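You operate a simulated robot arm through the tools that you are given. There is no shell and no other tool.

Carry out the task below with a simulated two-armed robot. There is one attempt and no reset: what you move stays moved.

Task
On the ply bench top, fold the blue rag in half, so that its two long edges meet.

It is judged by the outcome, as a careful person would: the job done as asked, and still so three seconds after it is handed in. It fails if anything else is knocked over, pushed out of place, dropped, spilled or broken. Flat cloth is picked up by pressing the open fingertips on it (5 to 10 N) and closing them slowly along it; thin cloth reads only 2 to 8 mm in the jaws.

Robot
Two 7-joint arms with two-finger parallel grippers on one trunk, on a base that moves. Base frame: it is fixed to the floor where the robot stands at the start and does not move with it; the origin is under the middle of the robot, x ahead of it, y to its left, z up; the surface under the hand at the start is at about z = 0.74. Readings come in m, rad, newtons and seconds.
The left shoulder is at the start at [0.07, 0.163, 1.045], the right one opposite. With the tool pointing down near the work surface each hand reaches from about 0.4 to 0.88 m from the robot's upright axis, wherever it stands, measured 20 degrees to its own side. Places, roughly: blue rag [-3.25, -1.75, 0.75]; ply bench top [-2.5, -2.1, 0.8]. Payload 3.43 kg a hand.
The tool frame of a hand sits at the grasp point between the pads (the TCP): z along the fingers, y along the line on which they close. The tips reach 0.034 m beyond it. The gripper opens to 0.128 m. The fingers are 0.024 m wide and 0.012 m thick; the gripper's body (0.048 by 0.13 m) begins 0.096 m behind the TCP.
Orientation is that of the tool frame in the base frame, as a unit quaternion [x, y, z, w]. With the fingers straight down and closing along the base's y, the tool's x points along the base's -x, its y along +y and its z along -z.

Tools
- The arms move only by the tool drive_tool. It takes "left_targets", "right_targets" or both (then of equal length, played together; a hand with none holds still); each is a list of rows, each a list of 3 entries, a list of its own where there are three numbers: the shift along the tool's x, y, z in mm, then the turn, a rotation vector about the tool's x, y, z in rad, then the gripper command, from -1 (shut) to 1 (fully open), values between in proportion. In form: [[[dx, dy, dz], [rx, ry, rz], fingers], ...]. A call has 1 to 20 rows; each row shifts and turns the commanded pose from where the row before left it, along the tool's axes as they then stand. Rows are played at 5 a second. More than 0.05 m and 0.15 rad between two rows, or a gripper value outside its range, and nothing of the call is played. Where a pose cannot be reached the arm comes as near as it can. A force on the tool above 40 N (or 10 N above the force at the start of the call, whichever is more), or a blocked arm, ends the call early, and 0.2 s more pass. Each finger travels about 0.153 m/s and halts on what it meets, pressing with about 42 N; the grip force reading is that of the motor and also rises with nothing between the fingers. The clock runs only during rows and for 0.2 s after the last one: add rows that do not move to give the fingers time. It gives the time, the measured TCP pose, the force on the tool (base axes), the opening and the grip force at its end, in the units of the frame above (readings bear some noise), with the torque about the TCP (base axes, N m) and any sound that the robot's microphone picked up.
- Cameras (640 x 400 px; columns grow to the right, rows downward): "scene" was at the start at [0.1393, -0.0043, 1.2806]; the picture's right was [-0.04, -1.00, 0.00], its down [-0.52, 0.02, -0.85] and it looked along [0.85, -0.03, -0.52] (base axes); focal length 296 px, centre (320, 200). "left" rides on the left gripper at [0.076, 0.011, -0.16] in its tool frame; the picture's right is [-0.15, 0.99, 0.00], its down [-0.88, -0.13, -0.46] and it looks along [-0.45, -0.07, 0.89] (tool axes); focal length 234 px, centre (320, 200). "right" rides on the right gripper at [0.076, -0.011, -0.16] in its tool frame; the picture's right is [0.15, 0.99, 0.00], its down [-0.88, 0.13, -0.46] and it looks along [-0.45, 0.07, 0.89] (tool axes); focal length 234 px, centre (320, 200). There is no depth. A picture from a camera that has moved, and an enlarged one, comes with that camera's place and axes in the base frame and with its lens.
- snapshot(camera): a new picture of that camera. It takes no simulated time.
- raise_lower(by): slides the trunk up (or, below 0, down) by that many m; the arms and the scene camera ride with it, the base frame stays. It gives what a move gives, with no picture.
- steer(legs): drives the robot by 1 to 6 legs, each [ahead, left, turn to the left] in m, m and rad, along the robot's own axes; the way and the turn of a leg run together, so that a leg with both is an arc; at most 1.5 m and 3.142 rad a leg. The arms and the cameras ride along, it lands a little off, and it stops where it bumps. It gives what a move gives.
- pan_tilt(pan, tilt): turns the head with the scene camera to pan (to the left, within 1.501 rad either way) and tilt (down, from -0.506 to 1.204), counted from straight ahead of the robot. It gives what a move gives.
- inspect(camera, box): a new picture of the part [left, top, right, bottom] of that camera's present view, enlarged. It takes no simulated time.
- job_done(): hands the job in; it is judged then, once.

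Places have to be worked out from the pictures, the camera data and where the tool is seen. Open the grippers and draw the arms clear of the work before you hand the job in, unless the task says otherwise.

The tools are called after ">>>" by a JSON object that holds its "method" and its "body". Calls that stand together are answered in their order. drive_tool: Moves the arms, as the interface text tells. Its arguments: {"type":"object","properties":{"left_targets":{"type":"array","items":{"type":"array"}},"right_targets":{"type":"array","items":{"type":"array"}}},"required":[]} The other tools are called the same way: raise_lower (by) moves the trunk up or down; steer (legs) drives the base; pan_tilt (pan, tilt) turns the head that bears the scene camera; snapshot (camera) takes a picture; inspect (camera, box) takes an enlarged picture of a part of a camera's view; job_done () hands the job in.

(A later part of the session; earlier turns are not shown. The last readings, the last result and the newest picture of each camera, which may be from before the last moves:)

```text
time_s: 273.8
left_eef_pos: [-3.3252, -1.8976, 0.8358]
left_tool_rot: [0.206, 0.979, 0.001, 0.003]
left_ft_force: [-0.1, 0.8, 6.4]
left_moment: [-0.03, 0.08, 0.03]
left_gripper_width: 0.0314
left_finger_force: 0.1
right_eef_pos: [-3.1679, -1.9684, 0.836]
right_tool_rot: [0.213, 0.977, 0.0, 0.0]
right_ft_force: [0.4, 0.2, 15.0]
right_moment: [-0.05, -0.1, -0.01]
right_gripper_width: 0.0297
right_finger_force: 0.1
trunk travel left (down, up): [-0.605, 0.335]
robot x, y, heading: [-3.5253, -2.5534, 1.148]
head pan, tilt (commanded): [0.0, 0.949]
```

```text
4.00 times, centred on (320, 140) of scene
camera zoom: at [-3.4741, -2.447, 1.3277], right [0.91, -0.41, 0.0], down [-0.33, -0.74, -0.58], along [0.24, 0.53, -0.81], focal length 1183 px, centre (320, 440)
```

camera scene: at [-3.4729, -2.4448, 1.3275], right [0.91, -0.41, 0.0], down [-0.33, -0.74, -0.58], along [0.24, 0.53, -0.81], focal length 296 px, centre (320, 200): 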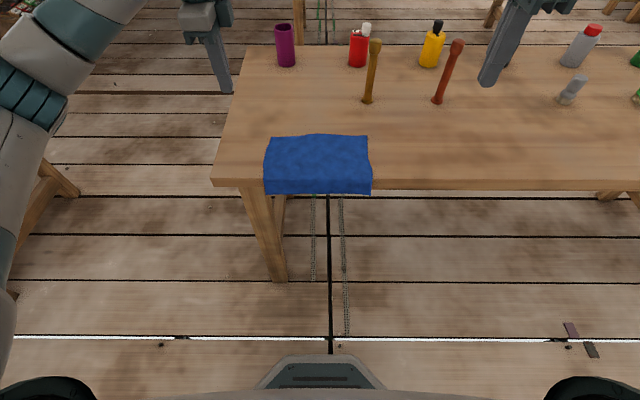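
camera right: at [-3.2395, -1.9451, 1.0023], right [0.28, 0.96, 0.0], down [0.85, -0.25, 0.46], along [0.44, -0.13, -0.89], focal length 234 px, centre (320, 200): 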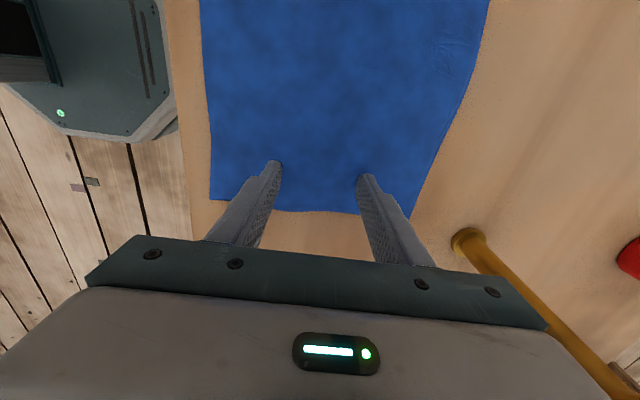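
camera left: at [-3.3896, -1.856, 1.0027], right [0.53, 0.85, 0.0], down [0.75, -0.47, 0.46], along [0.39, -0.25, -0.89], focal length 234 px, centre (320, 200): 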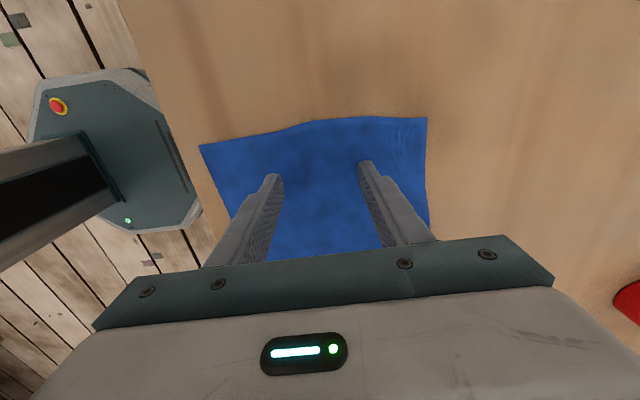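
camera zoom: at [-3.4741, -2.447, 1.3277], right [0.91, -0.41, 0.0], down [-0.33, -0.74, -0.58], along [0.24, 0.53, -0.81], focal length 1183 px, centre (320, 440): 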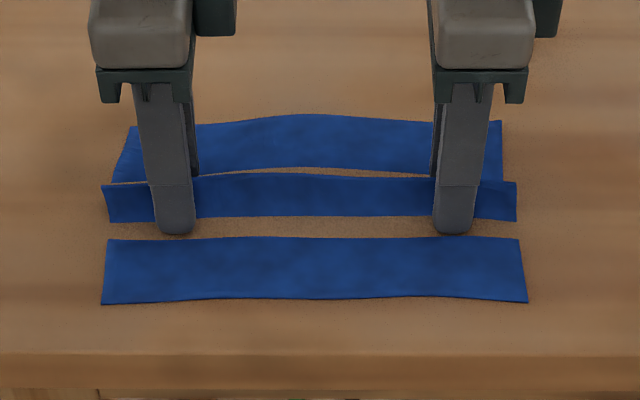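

A sharp single ridge stands between the fingers on both sides. I'll balance the pressure and close fully.

>>> {"method": "drive_tool", "body": {"left_targets": [[[0, 0, 0.3], [0, 0, 0], -0.53], [[0, 0, 0], [0, 0, 0], -0.56], [[0, 0, 0], [0, 0, 0], -0.59], [[0, 0, 0], [0, 0, 0], -0.62], [[0, 0, 0], [0, 0, 0], -0.65], [[0, 0, 0], [0, 0, 0], -0.68], [[0, 0, 0], [0, 0, 0], -0.71], [[0, 0, 0], [0, 0, 0], -0.74], [[0, 0, 0], [0, 0, 0], -0.77], [[0, 0, 0], [0, 0, 0], -0.8], [[0, 0, 0], [0, 0, 0], -0.83], [[0, 0, 0], [0, 0, 0], -0.86], [[0, 0, 0], [0, 0, 0], -0.9], [[0, 0, 0], [0, 0, 0], -0.95], [[0, 0, 0], [0, 0, 0], -1], [[0, 0, 0], [0, 0, 0], -1], [[0, 0, 0], [0, 0, 0], -1]], "right_targets": [[[0, 0, -0.2], [0, 0, 0], -0.53], [[0, 0, 0], [0, 0, 0], -0.56], [[0, 0, 0], [0, 0, 0], -0.59], [[0, 0, 0], [0, 0, 0], -0.62], [[0, 0, 0], [0, 0, 0], -0.65], [[0, 0, 0], [0, 0, 0], -0.68], [[0, 0, 0], [0, 0, 0], -0.71], [[0, 0, 0], [0, 0, 0], -0.74], [[0, 0, 0], [0, 0, 0], -0.77], [[0, 0, 0], [0, 0, 0], -0.8], [[0, 0, 0], [0, 0, 0], -0.83], [[0, 0, 0], [0, 0, 0], -0.86], [[0, 0, 0], [0, 0, 0], -0.9], [[0, 0, 0], [0, 0, 0], -0.95], [[0, 0, 0], [0, 0, 0], -1], [[0, 0, 0], [0, 0, 0], -1], [[0, 0, 0], [0, 0, 0], -1]]}}

>>> {"method": "inspect", "body": {"camera": "left", "box": [190, 100, 450, 270]}}

>>> {"method": "inspect", "body": {"camera": "right", "box": [190, 60, 450, 250]}}

>>> {"method": "inspect", "body": {"camera": "scene", "box": [240, 90, 400, 190]}}

```text
time_s: 277.4
left_eef_pos: [-3.325, -1.8977, 0.8357]
left_tool_rot: [0.206, 0.978, 0.0, 0.003]
left_ft_force: [-0.3, 0.3, 9.0]
left_moment: [-0.02, 0.11, 0.01]
left_gripper_width: 0.0024
left_finger_force: 37.8
right_eef_pos: [-3.1675, -1.9689, 0.8358]
right_tool_rot: [0.213, 0.977, 0.0, -0.001]
right_ft_force: [-0.1, -0.7, 10.5]
right_moment: [-0.04, -0.03, -0.02]
right_gripper_width: 0.0028
right_finger_force: 37.4
trunk travel left (down, up): [-0.605, 0.335]
robot x, y, heading: [-3.5236, -2.5523, 1.143]
head pan, tilt (commanded): [0.0, 0.949]
```

```text
2.35 times, centred on (320, 185) of left
camera zoom: at [-3.3899, -1.857, 0.9946], right [0.53, 0.85, 0.0], down [0.75, -0.47, 0.46], along [0.39, -0.24, -0.89], focal length 551 px, centre (320, 235)
```

zoom: 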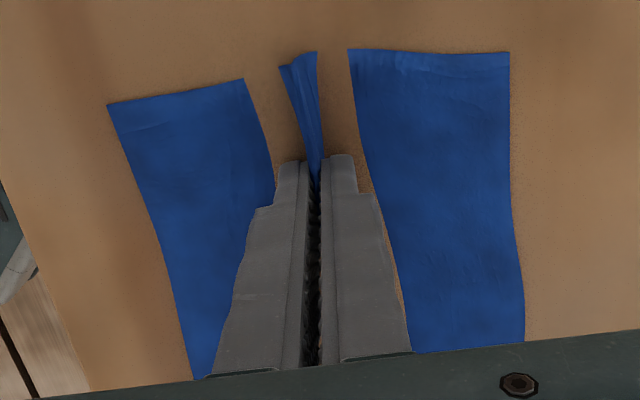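

```text
2.11 times, centred on (320, 155) of right
camera zoom: at [-3.2407, -1.9483, 0.9948], right [0.28, 0.96, 0.0], down [0.85, -0.25, 0.46], along [0.44, -0.13, -0.89], focal length 493 px, centre (320, 295)
```

zoom: 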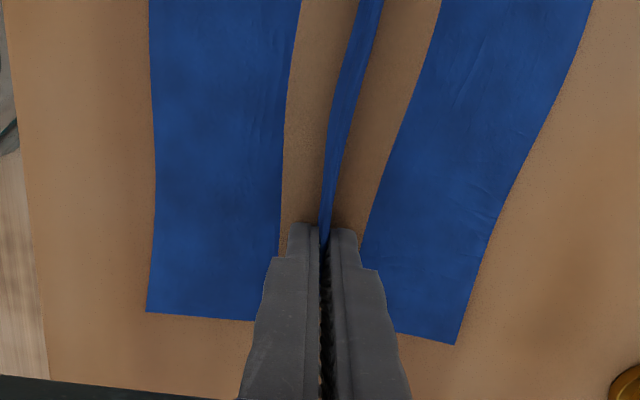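

```text
4.00 times, centred on (320, 140) of scene
camera zoom: at [-3.4739, -2.4469, 1.3277], right [0.91, -0.41, 0.0], down [-0.33, -0.74, -0.58], along [0.24, 0.53, -0.81], focal length 1183 px, centre (320, 440)
```

zoom: 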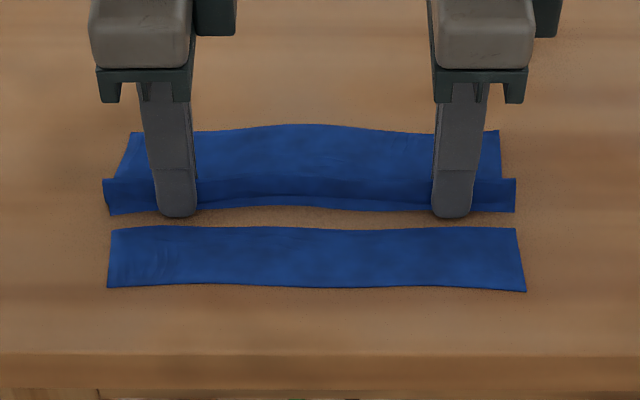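

Both jaws hold cloth at 2.4 and 2.8 mm – just two layers, a clean single ridge, with equal halves on either side. Lifting slowly together.

>>> {"method": "drive_tool", "body": {"left_targets": [[[0, 0, -5], [0, 0, 0], -1], [[0, 0, -10], [0, 0, 0], -1], [[0, 0, -12], [0, 0, 0], -1], [[0, 0, -15], [0, 0, 0], -1], [[0, 0, -15], [0, 0, 0], -1], [[0, 0, -15], [0, 0, 0], -1], [[0, 0, -15], [0, 0, 0], -1], [[0, 0, -15], [0, 0, 0], -1], [[0, 0, 0], [0, 0, 0], -1], [[0, 0, 0], [0, 0, 0], -1]], "right_targets": [[[0, 0, -5], [0, 0, 0], -1], [[0, 0, -10], [0, 0, 0], -1], [[0, 0, -12], [0, 0, 0], -1], [[0, 0, -15], [0, 0, 0], -1], [[0, 0, -15], [0, 0, 0], -1], [[0, 0, -15], [0, 0, 0], -1], [[0, 0, -15], [0, 0, 0], -1], [[0, 0, -15], [0, 0, 0], -1], [[0, 0, 0], [0, 0, 0], -1], [[0, 0, 0], [0, 0, 0], -1]]}}

>>> {"method": "inspect", "body": {"camera": "scene", "box": [240, 80, 400, 180]}}

>>> {"method": "inspect", "body": {"camera": "left", "box": [230, 80, 410, 230]}}

>>> {"method": "inspect", "body": {"camera": "right", "box": [230, 60, 410, 230]}}

```text
time_s: 279.6
left_eef_pos: [-3.3246, -1.8966, 0.9351]
left_tool_rot: [0.206, 0.979, -0.001, 0.002]
left_ft_force: [-0.5, 0.6, -0.3]
left_moment: [0.0, 0.01, 0.03]
left_gripper_width: 0.0025
left_finger_force: 37.6
right_eef_pos: [-3.1676, -1.9667, 0.9376]
right_tool_rot: [0.212, 0.977, -0.001, 0.001]
right_ft_force: [1.0, 0.0, -0.8]
right_moment: [-0.02, -0.02, 0.01]
right_gripper_width: 0.0026
right_finger_force: 37.6
trunk travel left (down, up): [-0.605, 0.335]
robot x, y, heading: [-3.5203, -2.5548, 1.149]
head pan, tilt (commanded): [0.0, 0.949]
```

```text
4.00 times, centred on (320, 130) of scene
camera zoom: at [-3.473, -2.4449, 1.3274], right [0.91, -0.41, 0.0], down [-0.33, -0.74, -0.58], along [0.24, 0.53, -0.81], focal length 1183 px, centre (320, 480)
```

zoom: 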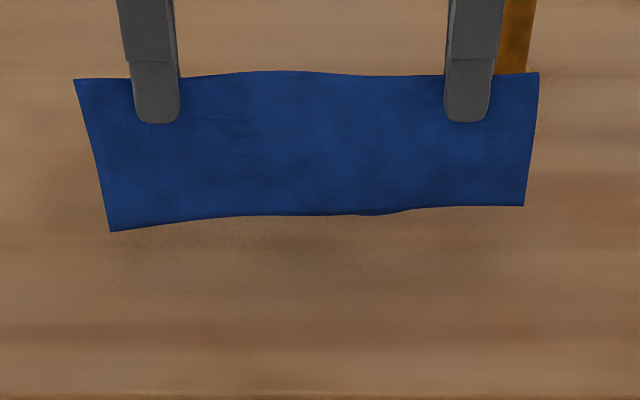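

```text
2.67 times, centred on (320, 155) of left
camera zoom: at [-3.39, -1.8555, 1.0952], right [0.53, 0.85, 0.0], down [0.75, -0.47, 0.46], along [0.39, -0.25, -0.89], focal length 624 px, centre (320, 320)
```

zoom: 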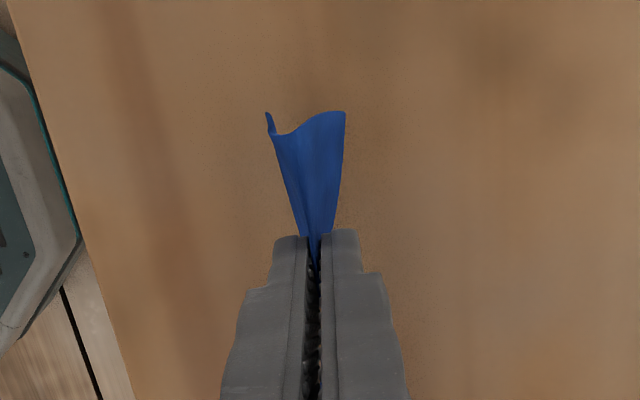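

```text
2.35 times, centred on (320, 145) of right
camera zoom: at [-3.2408, -1.9457, 1.0966], right [0.28, 0.96, 0.0], down [0.85, -0.25, 0.46], along [0.44, -0.13, -0.89], focal length 551 px, centre (320, 329)
```

zoom: 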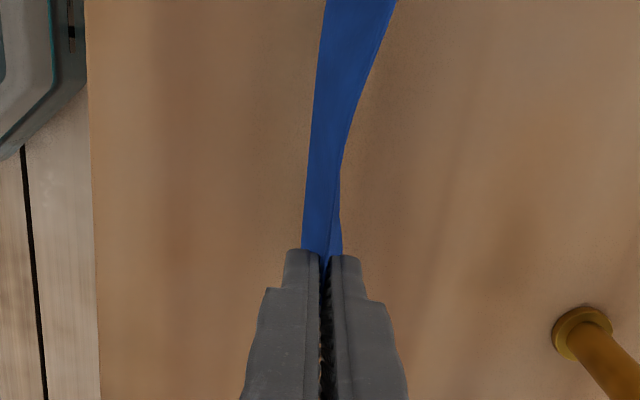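

The rag hangs folded exactly along its centre line, about 10 cm deep. Now I'll tilt both hands forward by 0.9 rad in the air, as before.

>>> {"method": "drive_tool", "body": {"left_targets": [[[0, 0, 0], [-0.1, 0, 0], -1], [[0, 0, 0], [-0.1, 0, 0], -1], [[0, 0, 0], [-0.1, 0, 0], -1], [[0, 0, 0], [-0.1, 0, 0], -1], [[0, 0, 0], [-0.1, 0, 0], -1], [[0, 0, 0], [-0.1, 0, 0], -1], [[0, 0, 0], [-0.1, 0, 0], -1], [[0, 0, 0], [-0.1, 0, 0], -1], [[0, 0, 0], [-0.1, 0, 0], -1], [[0, 0, 0], [0, 0, 0], -1]], "right_targets": [[[0, 0, 0], [-0.1, 0, 0], -1], [[0, 0, 0], [-0.1, 0, 0], -1], [[0, 0, 0], [-0.1, 0, 0], -1], [[0, 0, 0], [-0.1, 0, 0], -1], [[0, 0, 0], [-0.1, 0, 0], -1], [[0, 0, 0], [-0.1, 0, 0], -1], [[0, 0, 0], [-0.1, 0, 0], -1], [[0, 0, 0], [-0.1, 0, 0], -1], [[0, 0, 0], [-0.1, 0, 0], -1], [[0, 0, 0], [0, 0, 0], -1]]}}

>>> {"method": "snapshot", "body": {"camera": "scene"}}

>>> {"method": "snapshot", "body": {"camera": "left"}}

>>> {"method": "snapshot", "body": {"camera": "right"}}

```text
time_s: 281.8
left_eef_pos: [-3.3249, -1.8966, 0.9369]
left_tool_rot: [0.184, 0.881, 0.425, 0.093]
left_ft_force: [-0.5, 0.0, -0.4]
left_moment: [-0.02, -0.01, -0.02]
left_gripper_width: 0.0023
left_finger_force: 36.8
right_eef_pos: [-3.1662, -1.9664, 0.9359]
right_tool_rot: [0.193, 0.88, 0.424, 0.093]
right_ft_force: [0.4, 0.1, 0.5]
right_moment: [-0.03, 0.02, 0.0]
right_gripper_width: 0.0026
right_finger_force: 37.1
trunk travel left (down, up): [-0.605, 0.335]
robot x, y, heading: [-3.5217, -2.5583, 1.152]
head pan, tilt (commanded): [0.0, 0.949]
```

```text
taken
camera scene: at [-3.4729, -2.4448, 1.3274], right [0.91, -0.41, 0.0], down [-0.33, -0.74, -0.58], along [0.24, 0.53, -0.81], focal length 296 px, centre (320, 200)
```

scene: 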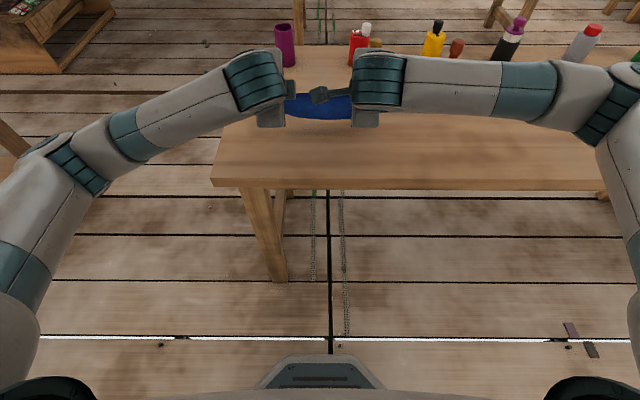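

```text
taken
camera left: at [-3.4412, -1.9741, 1.0436], right [0.38, 0.51, 0.78], down [0.63, -0.76, 0.19], along [0.68, 0.42, -0.6], focal length 234 px, centre (320, 200)
```

left: 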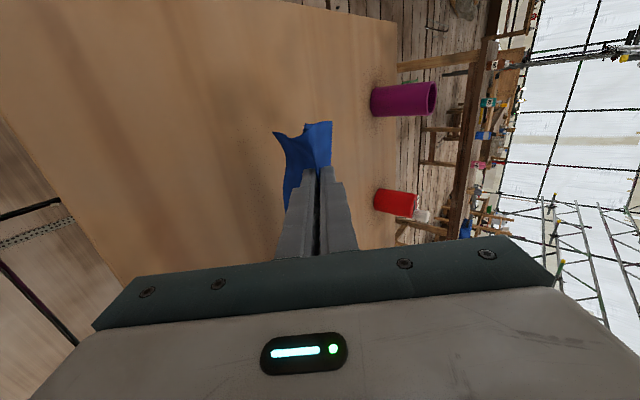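

```text
taken
camera right: at [-3.2901, -2.0562, 1.026], right [0.12, 0.62, 0.77], down [0.69, -0.62, 0.39], along [0.72, 0.48, -0.5], focal length 234 px, centre (320, 200)
```

right: 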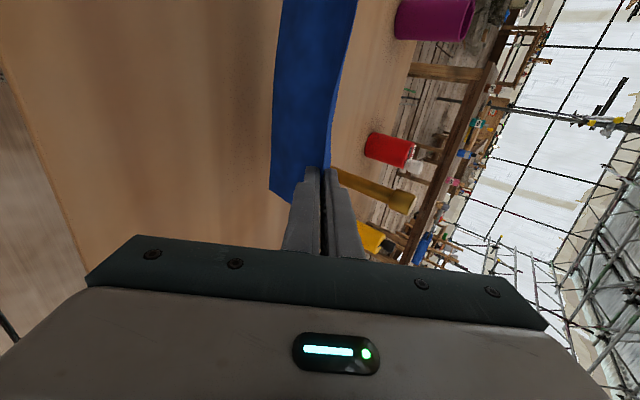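

Held well. Next I'll lower 45 mm so the edges touch down, then draw back 68 mm toward the robot while lowering the rest, laying the doubled rag flat with its edges away from me.

>>> {"method": "drive_tool", "body": {"left_targets": [[[0, -7.05, 5.6], [0, 0, 0], -1], [[0, -7.05, 5.6], [0, 0, 0], -1], [[0, -7.05, 5.6], [0, 0, 0], -1], [[0, -7.05, 5.6], [0, 0, 0], -1], [[0, -7.05, 5.6], [0, 0, 0], -1], [[0, 0, 0], [0, 0, 0], -1]], "right_targets": [[[0, -7.05, 5.6], [0, 0, 0], -1], [[0, -7.05, 5.6], [0, 0, 0], -1], [[0, -7.05, 5.6], [0, 0, 0], -1], [[0, -7.05, 5.6], [0, 0, 0], -1], [[0, -7.05, 5.6], [0, 0, 0], -1], [[0, 0, 0], [0, 0, 0], -1]]}}

>>> {"method": "snapshot", "body": {"camera": "left"}}

>>> {"method": "drive_tool", "body": {"left_targets": [[[0, -7.5, 0.2], [0, 0, 0], -1], [[0, -7.5, 0.2], [0, 0, 0], -1], [[0, -7.5, 0.2], [0, 0, 0], -1], [[0, -7.5, 0.2], [0, 0, 0], -1], [[0, -7.5, 0.2], [0, 0, 0], -1], [[0, -7.5, 0.2], [0, 0, 0], -1], [[0, -6.42, -3.59], [0, 0, 0], -1], [[0, -6.42, -3.59], [0, 0, 0], -1], [[0, -6.42, -3.59], [0, 0, 0], -1], [[0, -6.42, -3.59], [0, 0, 0], -1], [[0, -6.42, -3.59], [0, 0, 0], -1], [[0, 0, 0], [0, 0, 0], -1]], "right_targets": [[[0, -7.5, 0.2], [0, 0, 0], -1], [[0, -7.5, 0.2], [0, 0, 0], -1], [[0, -7.5, 0.2], [0, 0, 0], -1], [[0, -7.5, 0.2], [0, 0, 0], -1], [[0, -7.5, 0.2], [0, 0, 0], -1], [[0, -7.5, 0.2], [0, 0, 0], -1], [[0, -6.42, -3.59], [0, 0, 0], -1], [[0, -6.42, -3.59], [0, 0, 0], -1], [[0, -6.42, -3.59], [0, 0, 0], -1], [[0, -6.42, -3.59], [0, 0, 0], -1], [[0, -6.42, -3.59], [0, 0, 0], -1], [[0, 0, 0], [0, 0, 0], -1]]}}

>>> {"method": "snapshot", "body": {"camera": "left"}}

>>> {"method": "snapshot", "body": {"camera": "right"}}

>>> {"method": "inspect", "body": {"camera": "scene", "box": [240, 90, 400, 190]}}

```text
time_s: 283.1
left_eef_pos: [-3.3238, -1.8961, 0.8901]
left_tool_rot: [0.185, 0.882, 0.425, 0.092]
left_ft_force: [0.8, 0.3, 0.4]
left_moment: [-0.07, 0.02, -0.02]
left_gripper_width: 0.0027
left_finger_force: 37.3
right_eef_pos: [-3.1684, -1.9667, 0.8906]
right_tool_rot: [0.192, 0.88, 0.425, 0.092]
right_ft_force: [-0.2, -0.3, -0.7]
right_moment: [-0.01, -0.02, -0.03]
right_gripper_width: 0.0025
right_finger_force: 37.5
trunk travel left (down, up): [-0.605, 0.335]
robot x, y, heading: [-3.5223, -2.5597, 1.146]
head pan, tilt (commanded): [0.0, 0.949]
```

```text
taken
camera left: at [-3.4414, -1.9735, 0.9981], right [0.38, 0.51, 0.78], down [0.63, -0.76, 0.19], along [0.68, 0.42, -0.6], focal length 234 px, centre (320, 200)
```

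left: 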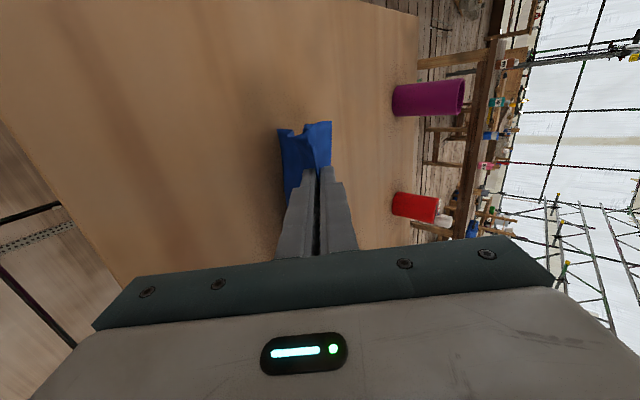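

```text
time_s: 285.8
left_eef_pos: [-3.3493, -1.952, 0.8395]
left_tool_rot: [0.184, 0.882, 0.424, 0.092]
left_ft_force: [-0.9, 0.3, 0.4]
left_moment: [-0.02, -0.01, 0.0]
left_gripper_width: 0.0026
left_finger_force: 37.0
right_eef_pos: [-3.1925, -2.0239, 0.8405]
right_tool_rot: [0.192, 0.88, 0.425, 0.092]
right_ft_force: [0.4, 0.1, 0.2]
right_moment: [-0.01, 0.02, 0.02]
right_gripper_width: 0.0025
right_finger_force: 37.7
trunk travel left (down, up): [-0.605, 0.335]
robot x, y, heading: [-3.5199, -2.5587, 1.144]
head pan, tilt (commanded): [0.0, 0.949]
```

```text
taken
camera left: at [-3.4664, -2.0298, 0.9471], right [0.38, 0.51, 0.78], down [0.63, -0.76, 0.19], along [0.68, 0.42, -0.6], focal length 234 px, centre (320, 200)
```

left: 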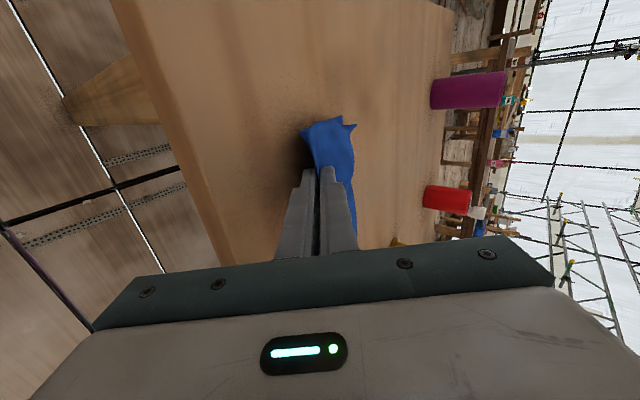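

```text
taken
camera right: at [-3.3154, -2.1119, 0.931], right [0.12, 0.62, 0.77], down [0.69, -0.62, 0.39], along [0.72, 0.48, -0.5], focal length 234 px, centre (320, 200)
```

right: 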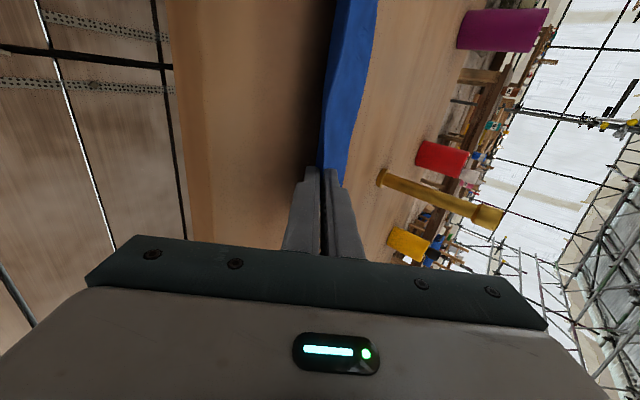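

```text
4.00 times, centred on (320, 140) of scene
camera zoom: at [-3.4729, -2.4447, 1.3274], right [0.91, -0.41, 0.0], down [-0.33, -0.74, -0.58], along [0.24, 0.53, -0.81], focal length 1183 px, centre (320, 440)
```

zoom: 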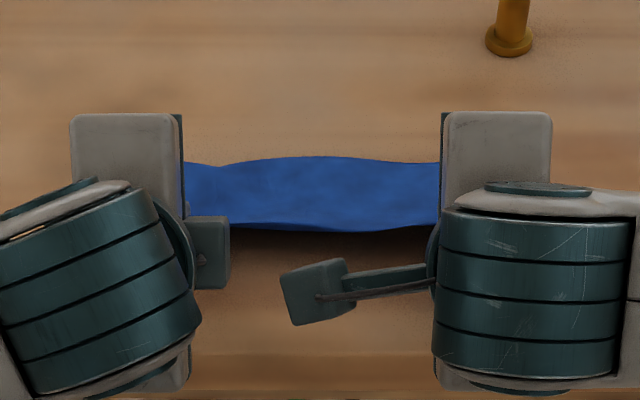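

The doubled rag lies with its edges about 0.72 m away and the ridge still in the jaws near me. Now I'll open gently, keeping the lower fingers still, then slide out backwards as before.

>>> {"method": "drive_tool", "body": {"left_targets": [[[0, 0, 0], [0, 0, 0], -0.96], [[0, 1.5, 0], [0, 0, 0], -0.9], [[0, 2, 0], [0, 0, 0], -0.84], [[0, 2, 0], [0, 0, 0], -0.78], [[0, 2, 0], [0, 0, 0], -0.72], [[0, 2, 0], [0, 0, 0], -0.66], [[0, 2, 0], [0, 0, 0], -0.6], [[0, 0, 0], [0, 0, 0], -0.6]], "right_targets": [[[0, 0, 0], [0, 0, 0], -0.96], [[0, 1.5, 0], [0, 0, 0], -0.9], [[0, 2, 0], [0, 0, 0], -0.84], [[0, 2, 0], [0, 0, 0], -0.78], [[0, 2, 0], [0, 0, 0], -0.72], [[0, 2, 0], [0, 0, 0], -0.66], [[0, 2, 0], [0, 0, 0], -0.6], [[0, 0, 0], [0, 0, 0], -0.6]]}}

>>> {"method": "inspect", "body": {"camera": "scene", "box": [240, 90, 400, 190]}}

>>> {"method": "inspect", "body": {"camera": "left", "box": [230, 90, 410, 260]}}

>>> {"method": "inspect", "body": {"camera": "right", "box": [230, 60, 410, 260]}}

```text
time_s: 287.6
left_eef_pos: [-3.3455, -1.9461, 0.8516]
left_tool_rot: [0.184, 0.882, 0.425, 0.092]
left_ft_force: [1.0, 0.0, 0.5]
left_moment: [0.0, 0.0, 0.05]
left_gripper_width: 0.0255
left_finger_force: 0.1
right_eef_pos: [-3.189, -2.0164, 0.8509]
right_tool_rot: [0.192, 0.88, 0.424, 0.093]
right_ft_force: [-0.3, 0.5, -0.8]
right_moment: [-0.01, -0.02, -0.01]
right_gripper_width: 0.0255
right_finger_force: 0.1
trunk travel left (down, up): [-0.605, 0.335]
robot x, y, heading: [-3.5203, -2.5583, 1.147]
head pan, tilt (commanded): [0.0, 0.949]
```

```text
4.00 times, centred on (320, 140) of scene
camera zoom: at [-3.473, -2.4449, 1.3274], right [0.91, -0.41, 0.0], down [-0.33, -0.74, -0.58], along [0.24, 0.53, -0.81], focal length 1183 px, centre (320, 440)
```

zoom: 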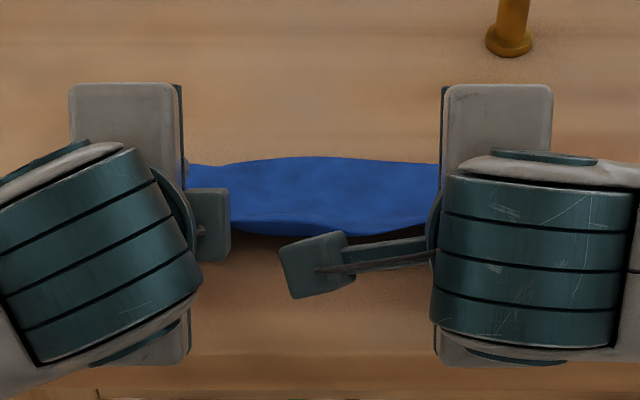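

```text
2.35 times, centred on (320, 175) of left
camera zoom: at [-3.463, -2.0232, 0.9585], right [0.38, 0.51, 0.78], down [0.63, -0.76, 0.19], along [0.68, 0.42, -0.6], focal length 551 px, centre (320, 259)
```

zoom: 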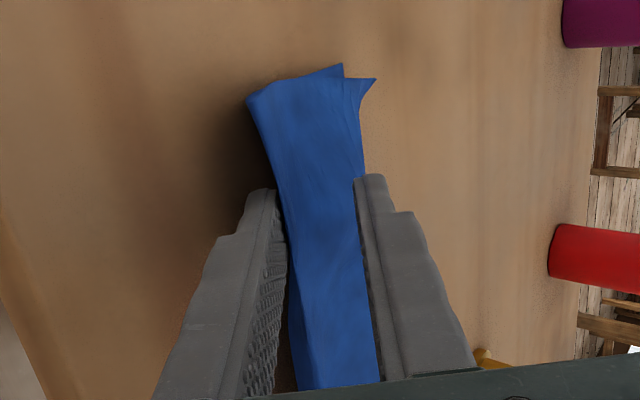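

```text
2.00 times, centred on (320, 160) of right
camera zoom: at [-3.3127, -2.1053, 0.9404], right [0.12, 0.62, 0.77], down [0.69, -0.62, 0.39], along [0.72, 0.48, -0.5], focal length 468 px, centre (320, 280)
```

zoom: 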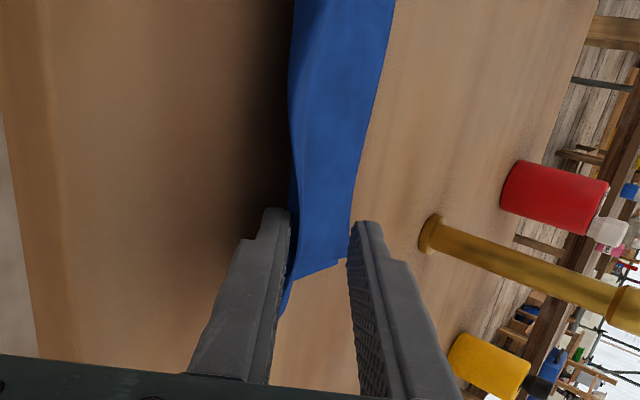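

Released cleanly. Now drawing both hands straight back along the fingers.

>>> {"method": "drive_tool", "body": {"left_targets": [[[0, 0, -6], [0, 0, 0], -0.6], [[0, 0, -10], [0, 0, 0], -0.6], [[0, 0, -10], [0, 0, 0], -0.6], [[0, 0, -10], [0, 0, 0], -0.6], [[0, 0, -12], [0, 0, 0], -0.6], [[0, 0, -15], [0, 0, 0], -0.6], [[0, 10, -15], [0, 0, 0], -0.6], [[0, 25, -5], [0.1, 0, 0], -0.6], [[0, 20, -20], [0.1, 0, 0], -0.6], [[0, 10, -30], [0.1, 0, 0], -0.6], [[0, 0, -30], [0.1, 0, 0], -0.6], [[0, 0, -30], [0.1, 0, 0], -0.6], [[0, 0, 0], [0, 0, 0], -0.6]], "right_targets": [[[0, 0, -6], [0, 0, 0], -0.6], [[0, 0, -10], [0, 0, 0], -0.6], [[0, 0, -10], [0, 0, 0], -0.6], [[0, 0, -10], [0, 0, 0], -0.6], [[0, 0, -12], [0, 0, 0], -0.6], [[0, 0, -15], [0, 0, 0], -0.6], [[0, 10, -15], [0, 0, 0], -0.6], [[0, 25, -5], [0.1, 0, 0], -0.6], [[0, 20, -20], [0.1, 0, 0], -0.6], [[0, 10, -30], [0.1, 0, 0], -0.6], [[0, 0, -30], [0.1, 0, 0], -0.6], [[0, 0, -30], [0.1, 0, 0], -0.6], [[0, 0, 0], [0, 0, 0], -0.6]]}}

>>> {"method": "snapshot", "body": {"camera": "scene"}}

>>> {"method": "inspect", "body": {"camera": "scene", "box": [250, 110, 390, 180]}}

>>> {"method": "inspect", "body": {"camera": "left", "box": [230, 60, 410, 240]}}

>>> {"method": "inspect", "body": {"camera": "right", "box": [230, 0, 410, 180]}}

```text
time_s: 290.4
left_eef_pos: [-3.3826, -2.0248, 1.0367]
left_tool_rot: [0.201, 0.959, 0.193, 0.042]
left_ft_force: [0.5, -0.5, -1.0]
left_moment: [-0.02, 0.02, 0.01]
left_gripper_width: 0.0257
left_finger_force: 0.0
right_eef_pos: [-3.2251, -2.0945, 1.038]
right_tool_rot: [0.21, 0.958, 0.192, 0.043]
right_ft_force: [0.4, 0.0, -0.4]
right_moment: [0.02, -0.03, 0.0]
right_gripper_width: 0.0258
right_finger_force: 0.2
trunk travel left (down, up): [-0.605, 0.335]
robot x, y, heading: [-3.5242, -2.5511, 1.156]
head pan, tilt (commanded): [0.0, 0.949]
```

```text
taken
camera scene: at [-3.4727, -2.4442, 1.3273], right [0.91, -0.41, 0.0], down [-0.33, -0.74, -0.58], along [0.24, 0.53, -0.81], focal length 296 px, centre (320, 200)
```

scene: 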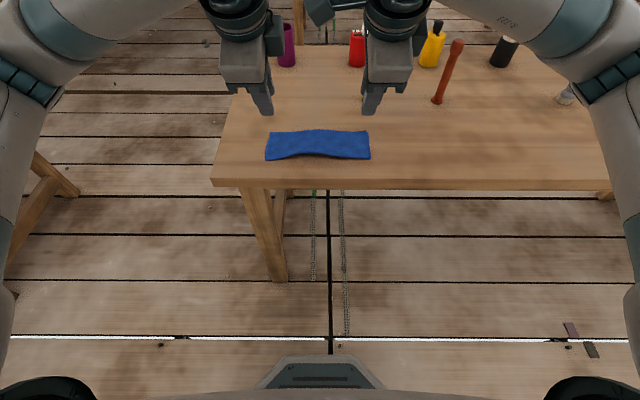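

```text
4.57 times, centred on (320, 145) of scene
camera zoom: at [-3.4727, -2.4442, 1.3273], right [0.91, -0.41, 0.0], down [-0.33, -0.74, -0.58], along [0.24, 0.53, -0.81], focal length 1352 px, centre (320, 451)
```

zoom: 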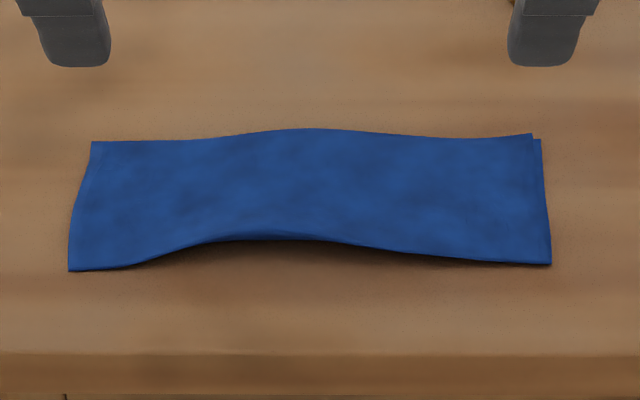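

```text
2.22 times, centred on (320, 150) of left
camera zoom: at [-3.4719, -2.0406, 1.1888], right [0.5, 0.78, 0.38], down [0.68, -0.63, 0.37], along [0.53, 0.08, -0.84], focal length 520 px, centre (320, 311)
```

zoom: 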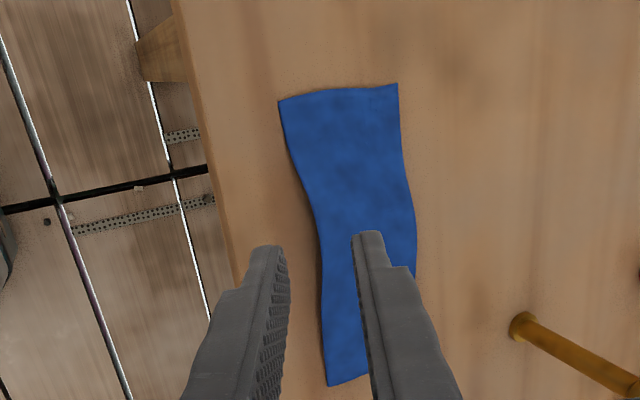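

```text
2.22 times, centred on (320, 90) of right
camera zoom: at [-3.3235, -2.1291, 1.1808], right [0.25, 0.89, 0.38], down [0.78, -0.42, 0.47], along [0.58, 0.18, -0.8], focal length 520 px, centre (320, 444)
```

zoom: 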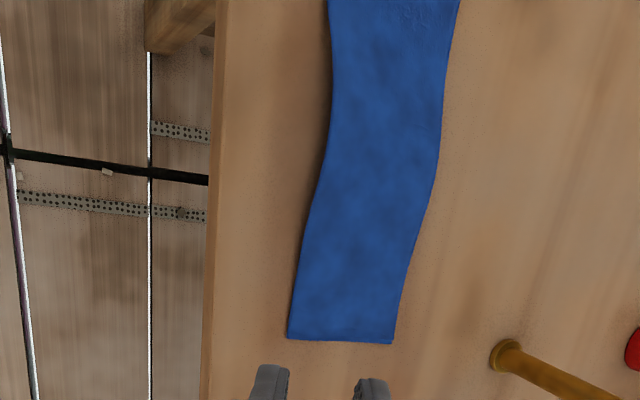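

Excellent – a neat strip: 0.100 m wide at the left end and 0.102 m at the right, i.e. exactly half, with the long edges together at the far side (within about 6 mm at the right corner). Only the middle of the fold is slightly puffed up. I'll move the right hand aside, bring the left hand upright, and gently press the puffed middle flat.

>>> {"method": "drive_tool", "body": {"left_targets": [[[0, 0, -10], [0.1, 0, 0], -1], [[0, 0, 0], [0.1, 0, 0], -1], [[0, 0, 0], [0.1, 0, 0], -1], [[0, 0, 0], [0.1, 0, 0], -1], [[-30, 33, 0], [0, 0, 0], -1], [[-30, 33, 0], [0, 0, 0], -1], [[-28, 33, 0], [0, 0, 0], -1], [[0, 0, 0], [0, 0, 0], -1]], "right_targets": [[[-30, 0, -20], [0.1, 0, 0], -0.6], [[-40, 0, -20], [0.1, 0, 0], -0.6], [[-40, 0, -10], [0.1, 0, 0], -0.6], [[-30, 0, 0], [0.1, 0, 0], -0.6], [[0, 0, 0], [0, 0, 0], -0.6], [[0, 0, 0], [0, 0, 0], -0.6], [[0, 0, 0], [0, 0, 0], -0.6], [[0, 0, 0], [0, 0, 0], -0.6]]}}

>>> {"method": "inspect", "body": {"camera": "scene", "box": [250, 110, 390, 180]}}

>>> {"method": "snapshot", "body": {"camera": "right"}}

```text
time_s: 292.1
left_eef_pos: [-3.2613, -1.9719, 1.0464]
left_tool_rot: [0.205, 0.979, -0.001, 0.003]
left_ft_force: [-0.5, 0.5, 0.4]
left_moment: [-0.02, 0.01, 0.01]
left_gripper_width: 0.0001
left_finger_force: 33.5
right_eef_pos: [-3.1052, -2.171, 1.0854]
right_tool_rot: [0.213, 0.977, -0.001, 0.001]
right_ft_force: [0.2, 0.1, 0.7]
right_moment: [0.02, -0.04, -0.01]
right_gripper_width: 0.0256
right_finger_force: 0.0
trunk travel left (down, up): [-0.605, 0.335]
robot x, y, heading: [-3.5222, -2.5575, 1.146]
head pan, tilt (commanded): [0.0, 0.949]
```

```text
4.57 times, centred on (320, 145) of scene
camera zoom: at [-3.4741, -2.4448, 1.3275], right [0.91, -0.41, 0.0], down [-0.33, -0.74, -0.58], along [0.24, 0.53, -0.81], focal length 1352 px, centre (320, 451)
```

zoom: 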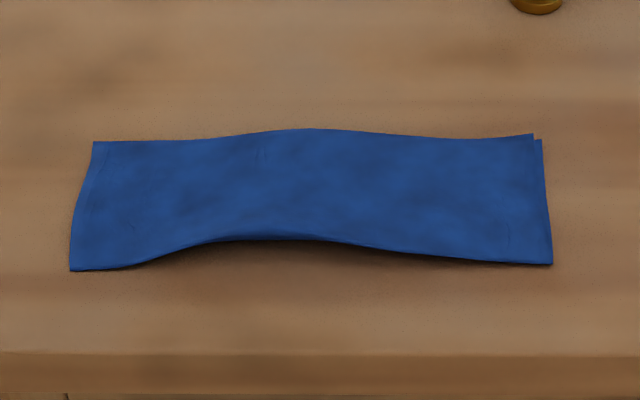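

```text
taken
camera right: at [-3.178, -2.1487, 1.2445], right [0.28, 0.96, 0.0], down [0.85, -0.25, 0.46], along [0.44, -0.13, -0.89], focal length 234 px, centre (320, 200)
```

right: 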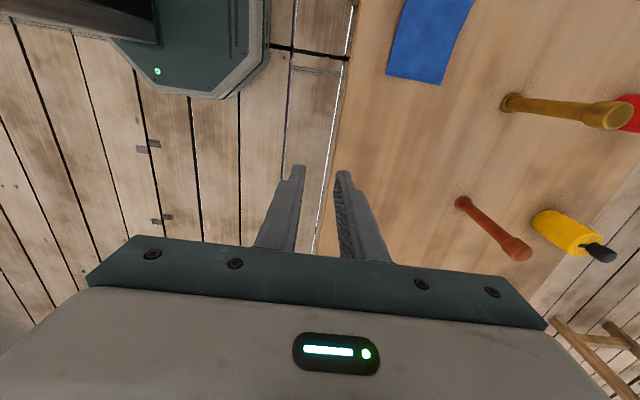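

The rag is stable. I'll lower the left closed fingertip onto the middle, just inside the fold, in small steps.

>>> {"method": "drive_tool", "body": {"left_targets": [[[0, 8, 44], [0, 0, 0], -1], [[0, 0, 45], [0, 0, 0], -1], [[0, 0, 45], [0, 0, 0], -1], [[0, 0, 40], [0, 0, 0], -1], [[0, 0, 10], [0, 0, 0], -1], [[0, 0, 8], [0, 0, 0], -1], [[0, 0, 6], [0, 0, 0], -1], [[0, 0, 4], [0, 0, 0], -1], [[0, 0, 0], [0, 0, 0], -1]]}}

>>> {"method": "inspect", "body": {"camera": "scene", "box": [250, 100, 390, 180]}}

>>> {"method": "snapshot", "body": {"camera": "left"}}

```text
time_s: 294.1
left_eef_pos: [-3.2587, -1.9675, 0.8451]
left_tool_rot: [0.206, 0.979, -0.001, 0.002]
left_ft_force: [-0.3, -0.5, -0.1]
left_moment: [-0.02, -0.05, 0.01]
left_gripper_width: 0.0
left_finger_force: 32.7
right_eef_pos: [-3.1042, -2.1691, 1.0843]
right_tool_rot: [0.213, 0.977, -0.001, 0.0]
right_ft_force: [0.8, 0.1, -0.5]
right_moment: [-0.02, -0.01, 0.0]
right_gripper_width: 0.0254
right_finger_force: 0.0
trunk travel left (down, up): [-0.605, 0.335]
robot x, y, heading: [-3.5213, -2.5572, 1.15]
head pan, tilt (commanded): [0.0, 0.949]
```

```text
4.57 times, centred on (320, 140) of scene
camera zoom: at [-3.4729, -2.4449, 1.3274], right [0.91, -0.41, 0.0], down [-0.33, -0.74, -0.58], along [0.24, 0.53, -0.81], focal length 1352 px, centre (320, 474)
```

zoom: 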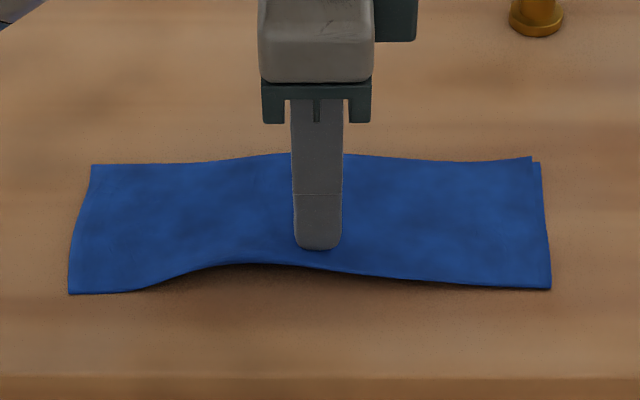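

```text
taken
camera left: at [-3.3238, -1.9253, 1.0043], right [0.53, 0.85, 0.0], down [0.75, -0.47, 0.46], along [0.39, -0.25, -0.89], focal length 234 px, centre (320, 200)
```

left: 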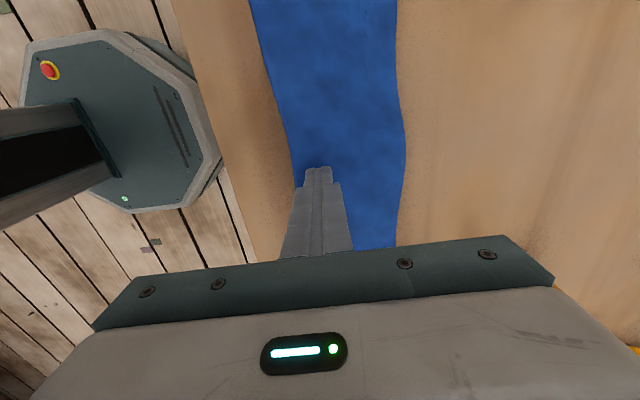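

The tip is just touching the puffed fold. A few more millimetres down, gently.

>>> {"method": "drive_tool", "body": {"left_targets": [[[0, 0, 2], [0, 0, 0], -1], [[0, 0, 2], [0, 0, 0], -1], [[0, 0, 2], [0, 0, 0], -1], [[0, 0, 1.5], [0, 0, 0], -1], [[0, 0, 0], [0, 0, 0], -1], [[0, 0, 0], [0, 0, 0], -1]]}}

>>> {"method": "inspect", "body": {"camera": "scene", "box": [250, 100, 390, 180]}}

```text
time_s: 295.6
left_eef_pos: [-3.2581, -1.9662, 0.8391]
left_tool_rot: [0.206, 0.979, -0.002, 0.002]
left_ft_force: [-1.1, -0.3, 0.1]
left_moment: [0.04, 0.01, -0.02]
left_gripper_width: 0.0003
left_finger_force: 32.4
right_eef_pos: [-3.1049, -2.1693, 1.0842]
right_tool_rot: [0.213, 0.977, -0.001, -0.001]
right_ft_force: [0.5, -0.4, -0.5]
right_moment: [0.0, 0.01, 0.0]
right_gripper_width: 0.0256
right_finger_force: 0.0
trunk travel left (down, up): [-0.605, 0.335]
robot x, y, heading: [-3.5208, -2.5554, 1.149]
head pan, tilt (commanded): [0.0, 0.949]
```

```text
4.57 times, centred on (320, 140) of scene
camera zoom: at [-3.4729, -2.4448, 1.3274], right [0.91, -0.41, 0.0], down [-0.33, -0.74, -0.58], along [0.24, 0.53, -0.81], focal length 1352 px, centre (320, 474)
```

zoom: 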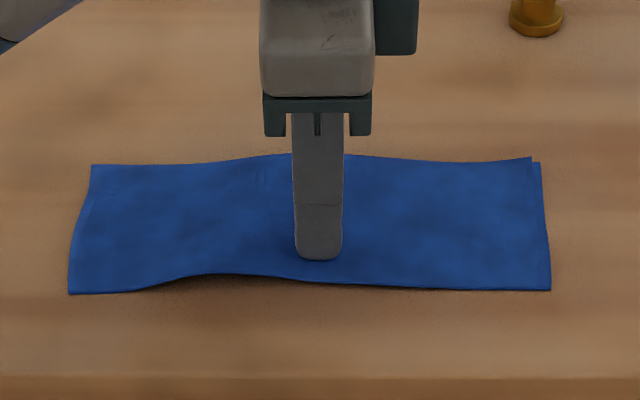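

It is flattening nicely. One more millimetre or two, then I'll lift and press once more a little to the left where some puff remains.

>>> {"method": "drive_tool", "body": {"left_targets": [[[0, 0, 1.5], [0, 0, 0], -1], [[0, 0, 1], [0, 0, 0], -1], [[0, 0, 0], [0, 0, 0], -1], [[0, 0, -10], [0, 0, 0], -1], [[0, 0, -15], [0, 0, 0], -1], [[40, -5, 0], [0, 0, 0], -1], [[0, 0, 12], [0, 0, 0], -1], [[0, 0, 8], [0, 0, 0], -1], [[0, 0, 3], [0, 0, 0], -1], [[0, 0, 2], [0, 0, 0], -1], [[0, 0, 0], [0, 0, 0], -1]]}}

>>> {"method": "inspect", "body": {"camera": "scene", "box": [250, 100, 390, 180]}}

```text
time_s: 297.9
left_eef_pos: [-3.2972, -1.9555, 0.8373]
left_tool_rot: [0.207, 0.978, 0.0, 0.003]
left_ft_force: [-0.8, 0.2, 4.6]
left_moment: [0.08, 0.02, 0.0]
left_gripper_width: 0.0
left_finger_force: 33.2
right_eef_pos: [-3.1042, -2.1701, 1.0853]
right_tool_rot: [0.213, 0.977, -0.001, 0.0]
right_ft_force: [-0.6, -0.2, 0.0]
right_moment: [-0.02, -0.03, 0.04]
right_gripper_width: 0.0254
right_finger_force: 0.1
trunk travel left (down, up): [-0.605, 0.335]
robot x, y, heading: [-3.5243, -2.558, 1.145]
head pan, tilt (commanded): [0.0, 0.949]
```

```text
4.57 times, centred on (320, 140) of scene
camera zoom: at [-3.4733, -2.4453, 1.3275], right [0.91, -0.41, 0.0], down [-0.33, -0.74, -0.58], along [0.24, 0.53, -0.81], focal length 1352 px, centre (320, 474)
```

zoom: 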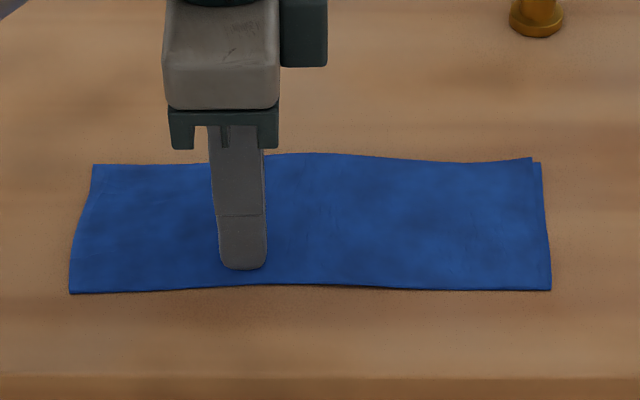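

Now the fold line is straight and the rag lies flat. I'll lift straight up, open the grippers and draw both arms back clear of the bench.

>>> {"method": "drive_tool", "body": {"left_targets": [[[0, 0, -10], [0, 0, 0], -1], [[0, 0, -30], [0, 0, 0], -1], [[0, 0, -45], [0, 0, 0], -0.5], [[0, 0, -45], [0, 0, 0], 0], [[0, 0, -45], [0, 0, 0], 0.5], [[25, -35, 0], [0, 0, 0], 1], [[25, -35, 0], [0, 0, 0], 1], [[25, -30, 0], [0, 0, 0], 1], [[0, 0, 0], [0, 0, 0], 1]], "right_targets": [[[0, 0, 0], [0, 0, 0], -0.6], [[0, 0, 0], [0, 0, 0], -0.3], [[0, 0, 0], [0, 0, 0], 0], [[0, 0, 0], [0, 0, 0], 0.3], [[0, 0, 0], [0, 0, 0], 0.6], [[0, 0, 0], [0, 0, 0], 1], [[0, 0, 0], [0, 0, 0], 1], [[0, 0, 0], [0, 0, 0], 1], [[0, 0, 0], [0, 0, 0], 1]]}}

>>> {"method": "snapshot", "body": {"camera": "scene"}}

>>> {"method": "inspect", "body": {"camera": "scene", "box": [250, 110, 390, 180]}}

>>> {"method": "snapshot", "body": {"camera": "right"}}

>>> {"method": "snapshot", "body": {"camera": "left"}}

```text
time_s: 299.9
left_eef_pos: [-3.4036, -2.0143, 1.0101]
left_tool_rot: [0.206, 0.978, -0.001, 0.003]
left_ft_force: [-0.1, -1.3, 0.0]
left_moment: [-0.01, 0.03, 0.03]
left_gripper_width: 0.1282
left_finger_force: 0.0
right_eef_pos: [-3.103, -2.1707, 1.0846]
right_tool_rot: [0.213, 0.977, 0.0, 0.0]
right_ft_force: [-0.3, 0.6, -0.4]
right_moment: [0.02, 0.01, 0.02]
right_gripper_width: 0.1279
right_finger_force: 0.1
trunk travel left (down, up): [-0.605, 0.335]
robot x, y, heading: [-3.5184, -2.5556, 1.148]
head pan, tilt (commanded): [0.0, 0.949]
```

```text
taken
camera scene: at [-3.472, -2.4447, 1.3273], right [0.91, -0.41, 0.0], down [-0.33, -0.74, -0.58], along [0.24, 0.53, -0.81], focal length 296 px, centre (320, 200)
```

scene: 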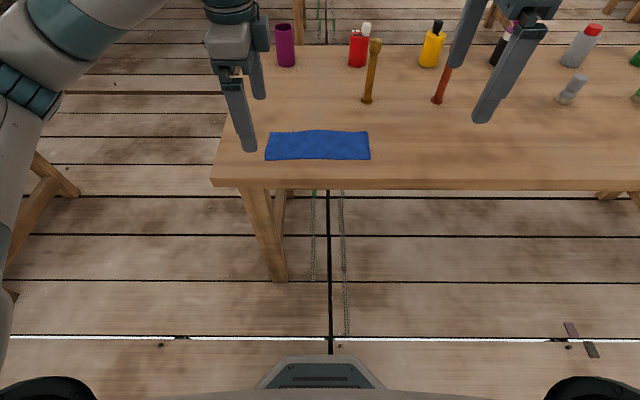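

```text
4.57 times, centred on (320, 145) of scene
camera zoom: at [-3.472, -2.4447, 1.3273], right [0.91, -0.41, 0.0], down [-0.33, -0.74, -0.58], along [0.24, 0.53, -0.81], focal length 1352 px, centre (320, 451)
```

zoom: 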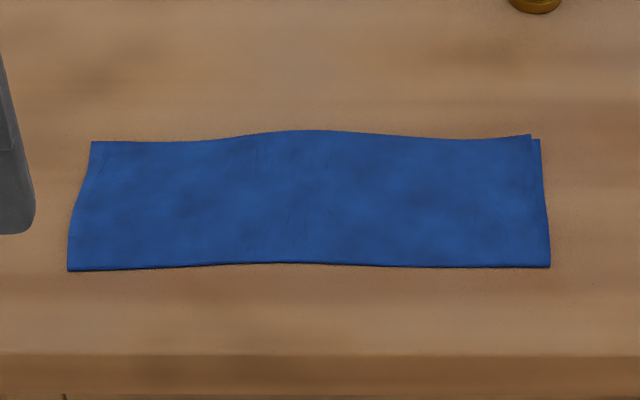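

```text
taken
camera right: at [-3.176, -2.1486, 1.2438], right [0.28, 0.96, 0.0], down [0.86, -0.25, 0.46], along [0.44, -0.13, -0.89], focal length 234 px, centre (320, 200)
```

right: 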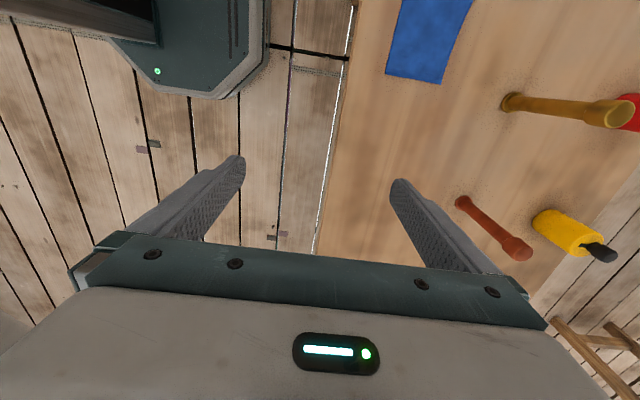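

```text
taken
camera left: at [-3.4683, -1.9733, 1.1692], right [0.53, 0.85, 0.0], down [0.75, -0.47, 0.46], along [0.39, -0.25, -0.89], focal length 234 px, centre (320, 200)
```

left: 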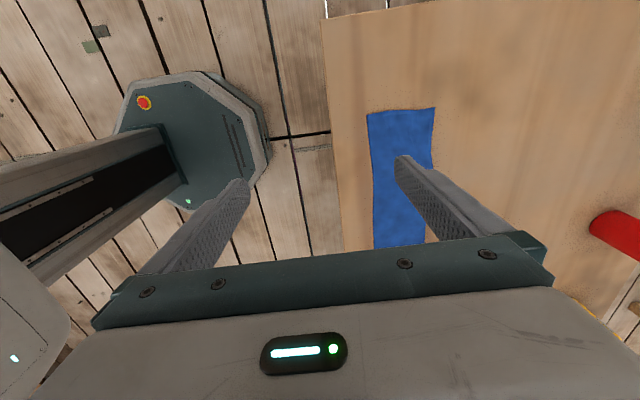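

The rag is folded in half, flat, with its long edges together, and all bottles, candles and the cup stand where they were. I'll back the robot off so the arms are well clear, and take a last look.

>>> {"method": "steer", "body": {"legs": [[-0.3, 0, 0]]}}

>>> {"method": "snapshot", "body": {"camera": "scene"}}

>>> {"method": "inspect", "body": {"camera": "scene", "box": [220, 40, 420, 165]}}

```text
time_s: 302.0
left_eef_pos: [-3.528, -2.2868, 1.0094]
left_tool_rot: [0.204, 0.979, -0.001, 0.003]
left_ft_force: [0.2, 0.4, 0.6]
left_moment: [0.01, -0.04, 0.0]
left_gripper_width: 0.1279
left_finger_force: 0.1
right_eef_pos: [-3.2287, -2.4411, 1.0854]
right_tool_rot: [0.212, 0.977, -0.001, 0.0]
right_ft_force: [-0.7, -0.1, 0.8]
right_moment: [0.07, 0.01, 0.02]
right_gripper_width: 0.1281
right_finger_force: 0.1
trunk travel left (down, up): [-0.605, 0.335]
robot x, y, heading: [-3.649, -2.828, 1.149]
head pan, tilt (commanded): [0.0, 0.949]
```

```text
taken
camera scene: at [-3.5959, -2.7181, 1.3274], right [0.91, -0.41, 0.0], down [-0.33, -0.74, -0.58], along [0.24, 0.53, -0.81], focal length 296 px, centre (320, 200)
```

scene: 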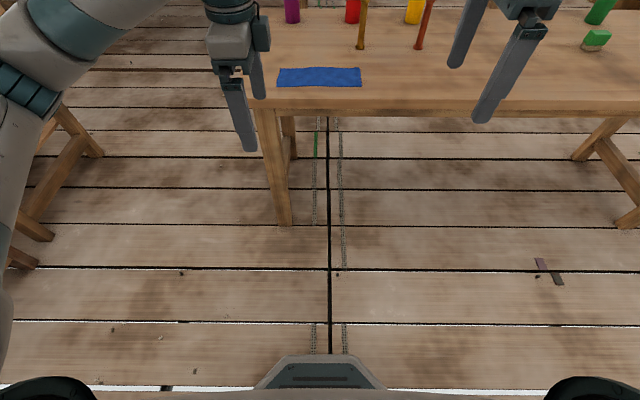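

```text
3.20 times, centred on (320, 102) of scene
camera zoom: at [-3.5959, -2.7181, 1.3274], right [0.91, -0.41, 0.0], down [-0.33, -0.74, -0.58], along [0.24, 0.53, -0.81], focal length 946 px, centre (320, 512)
```

zoom: 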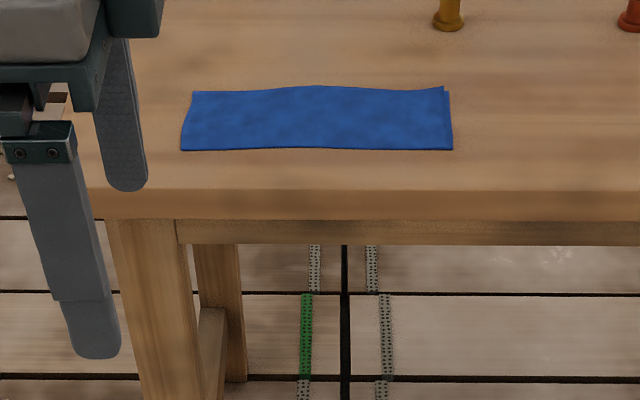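

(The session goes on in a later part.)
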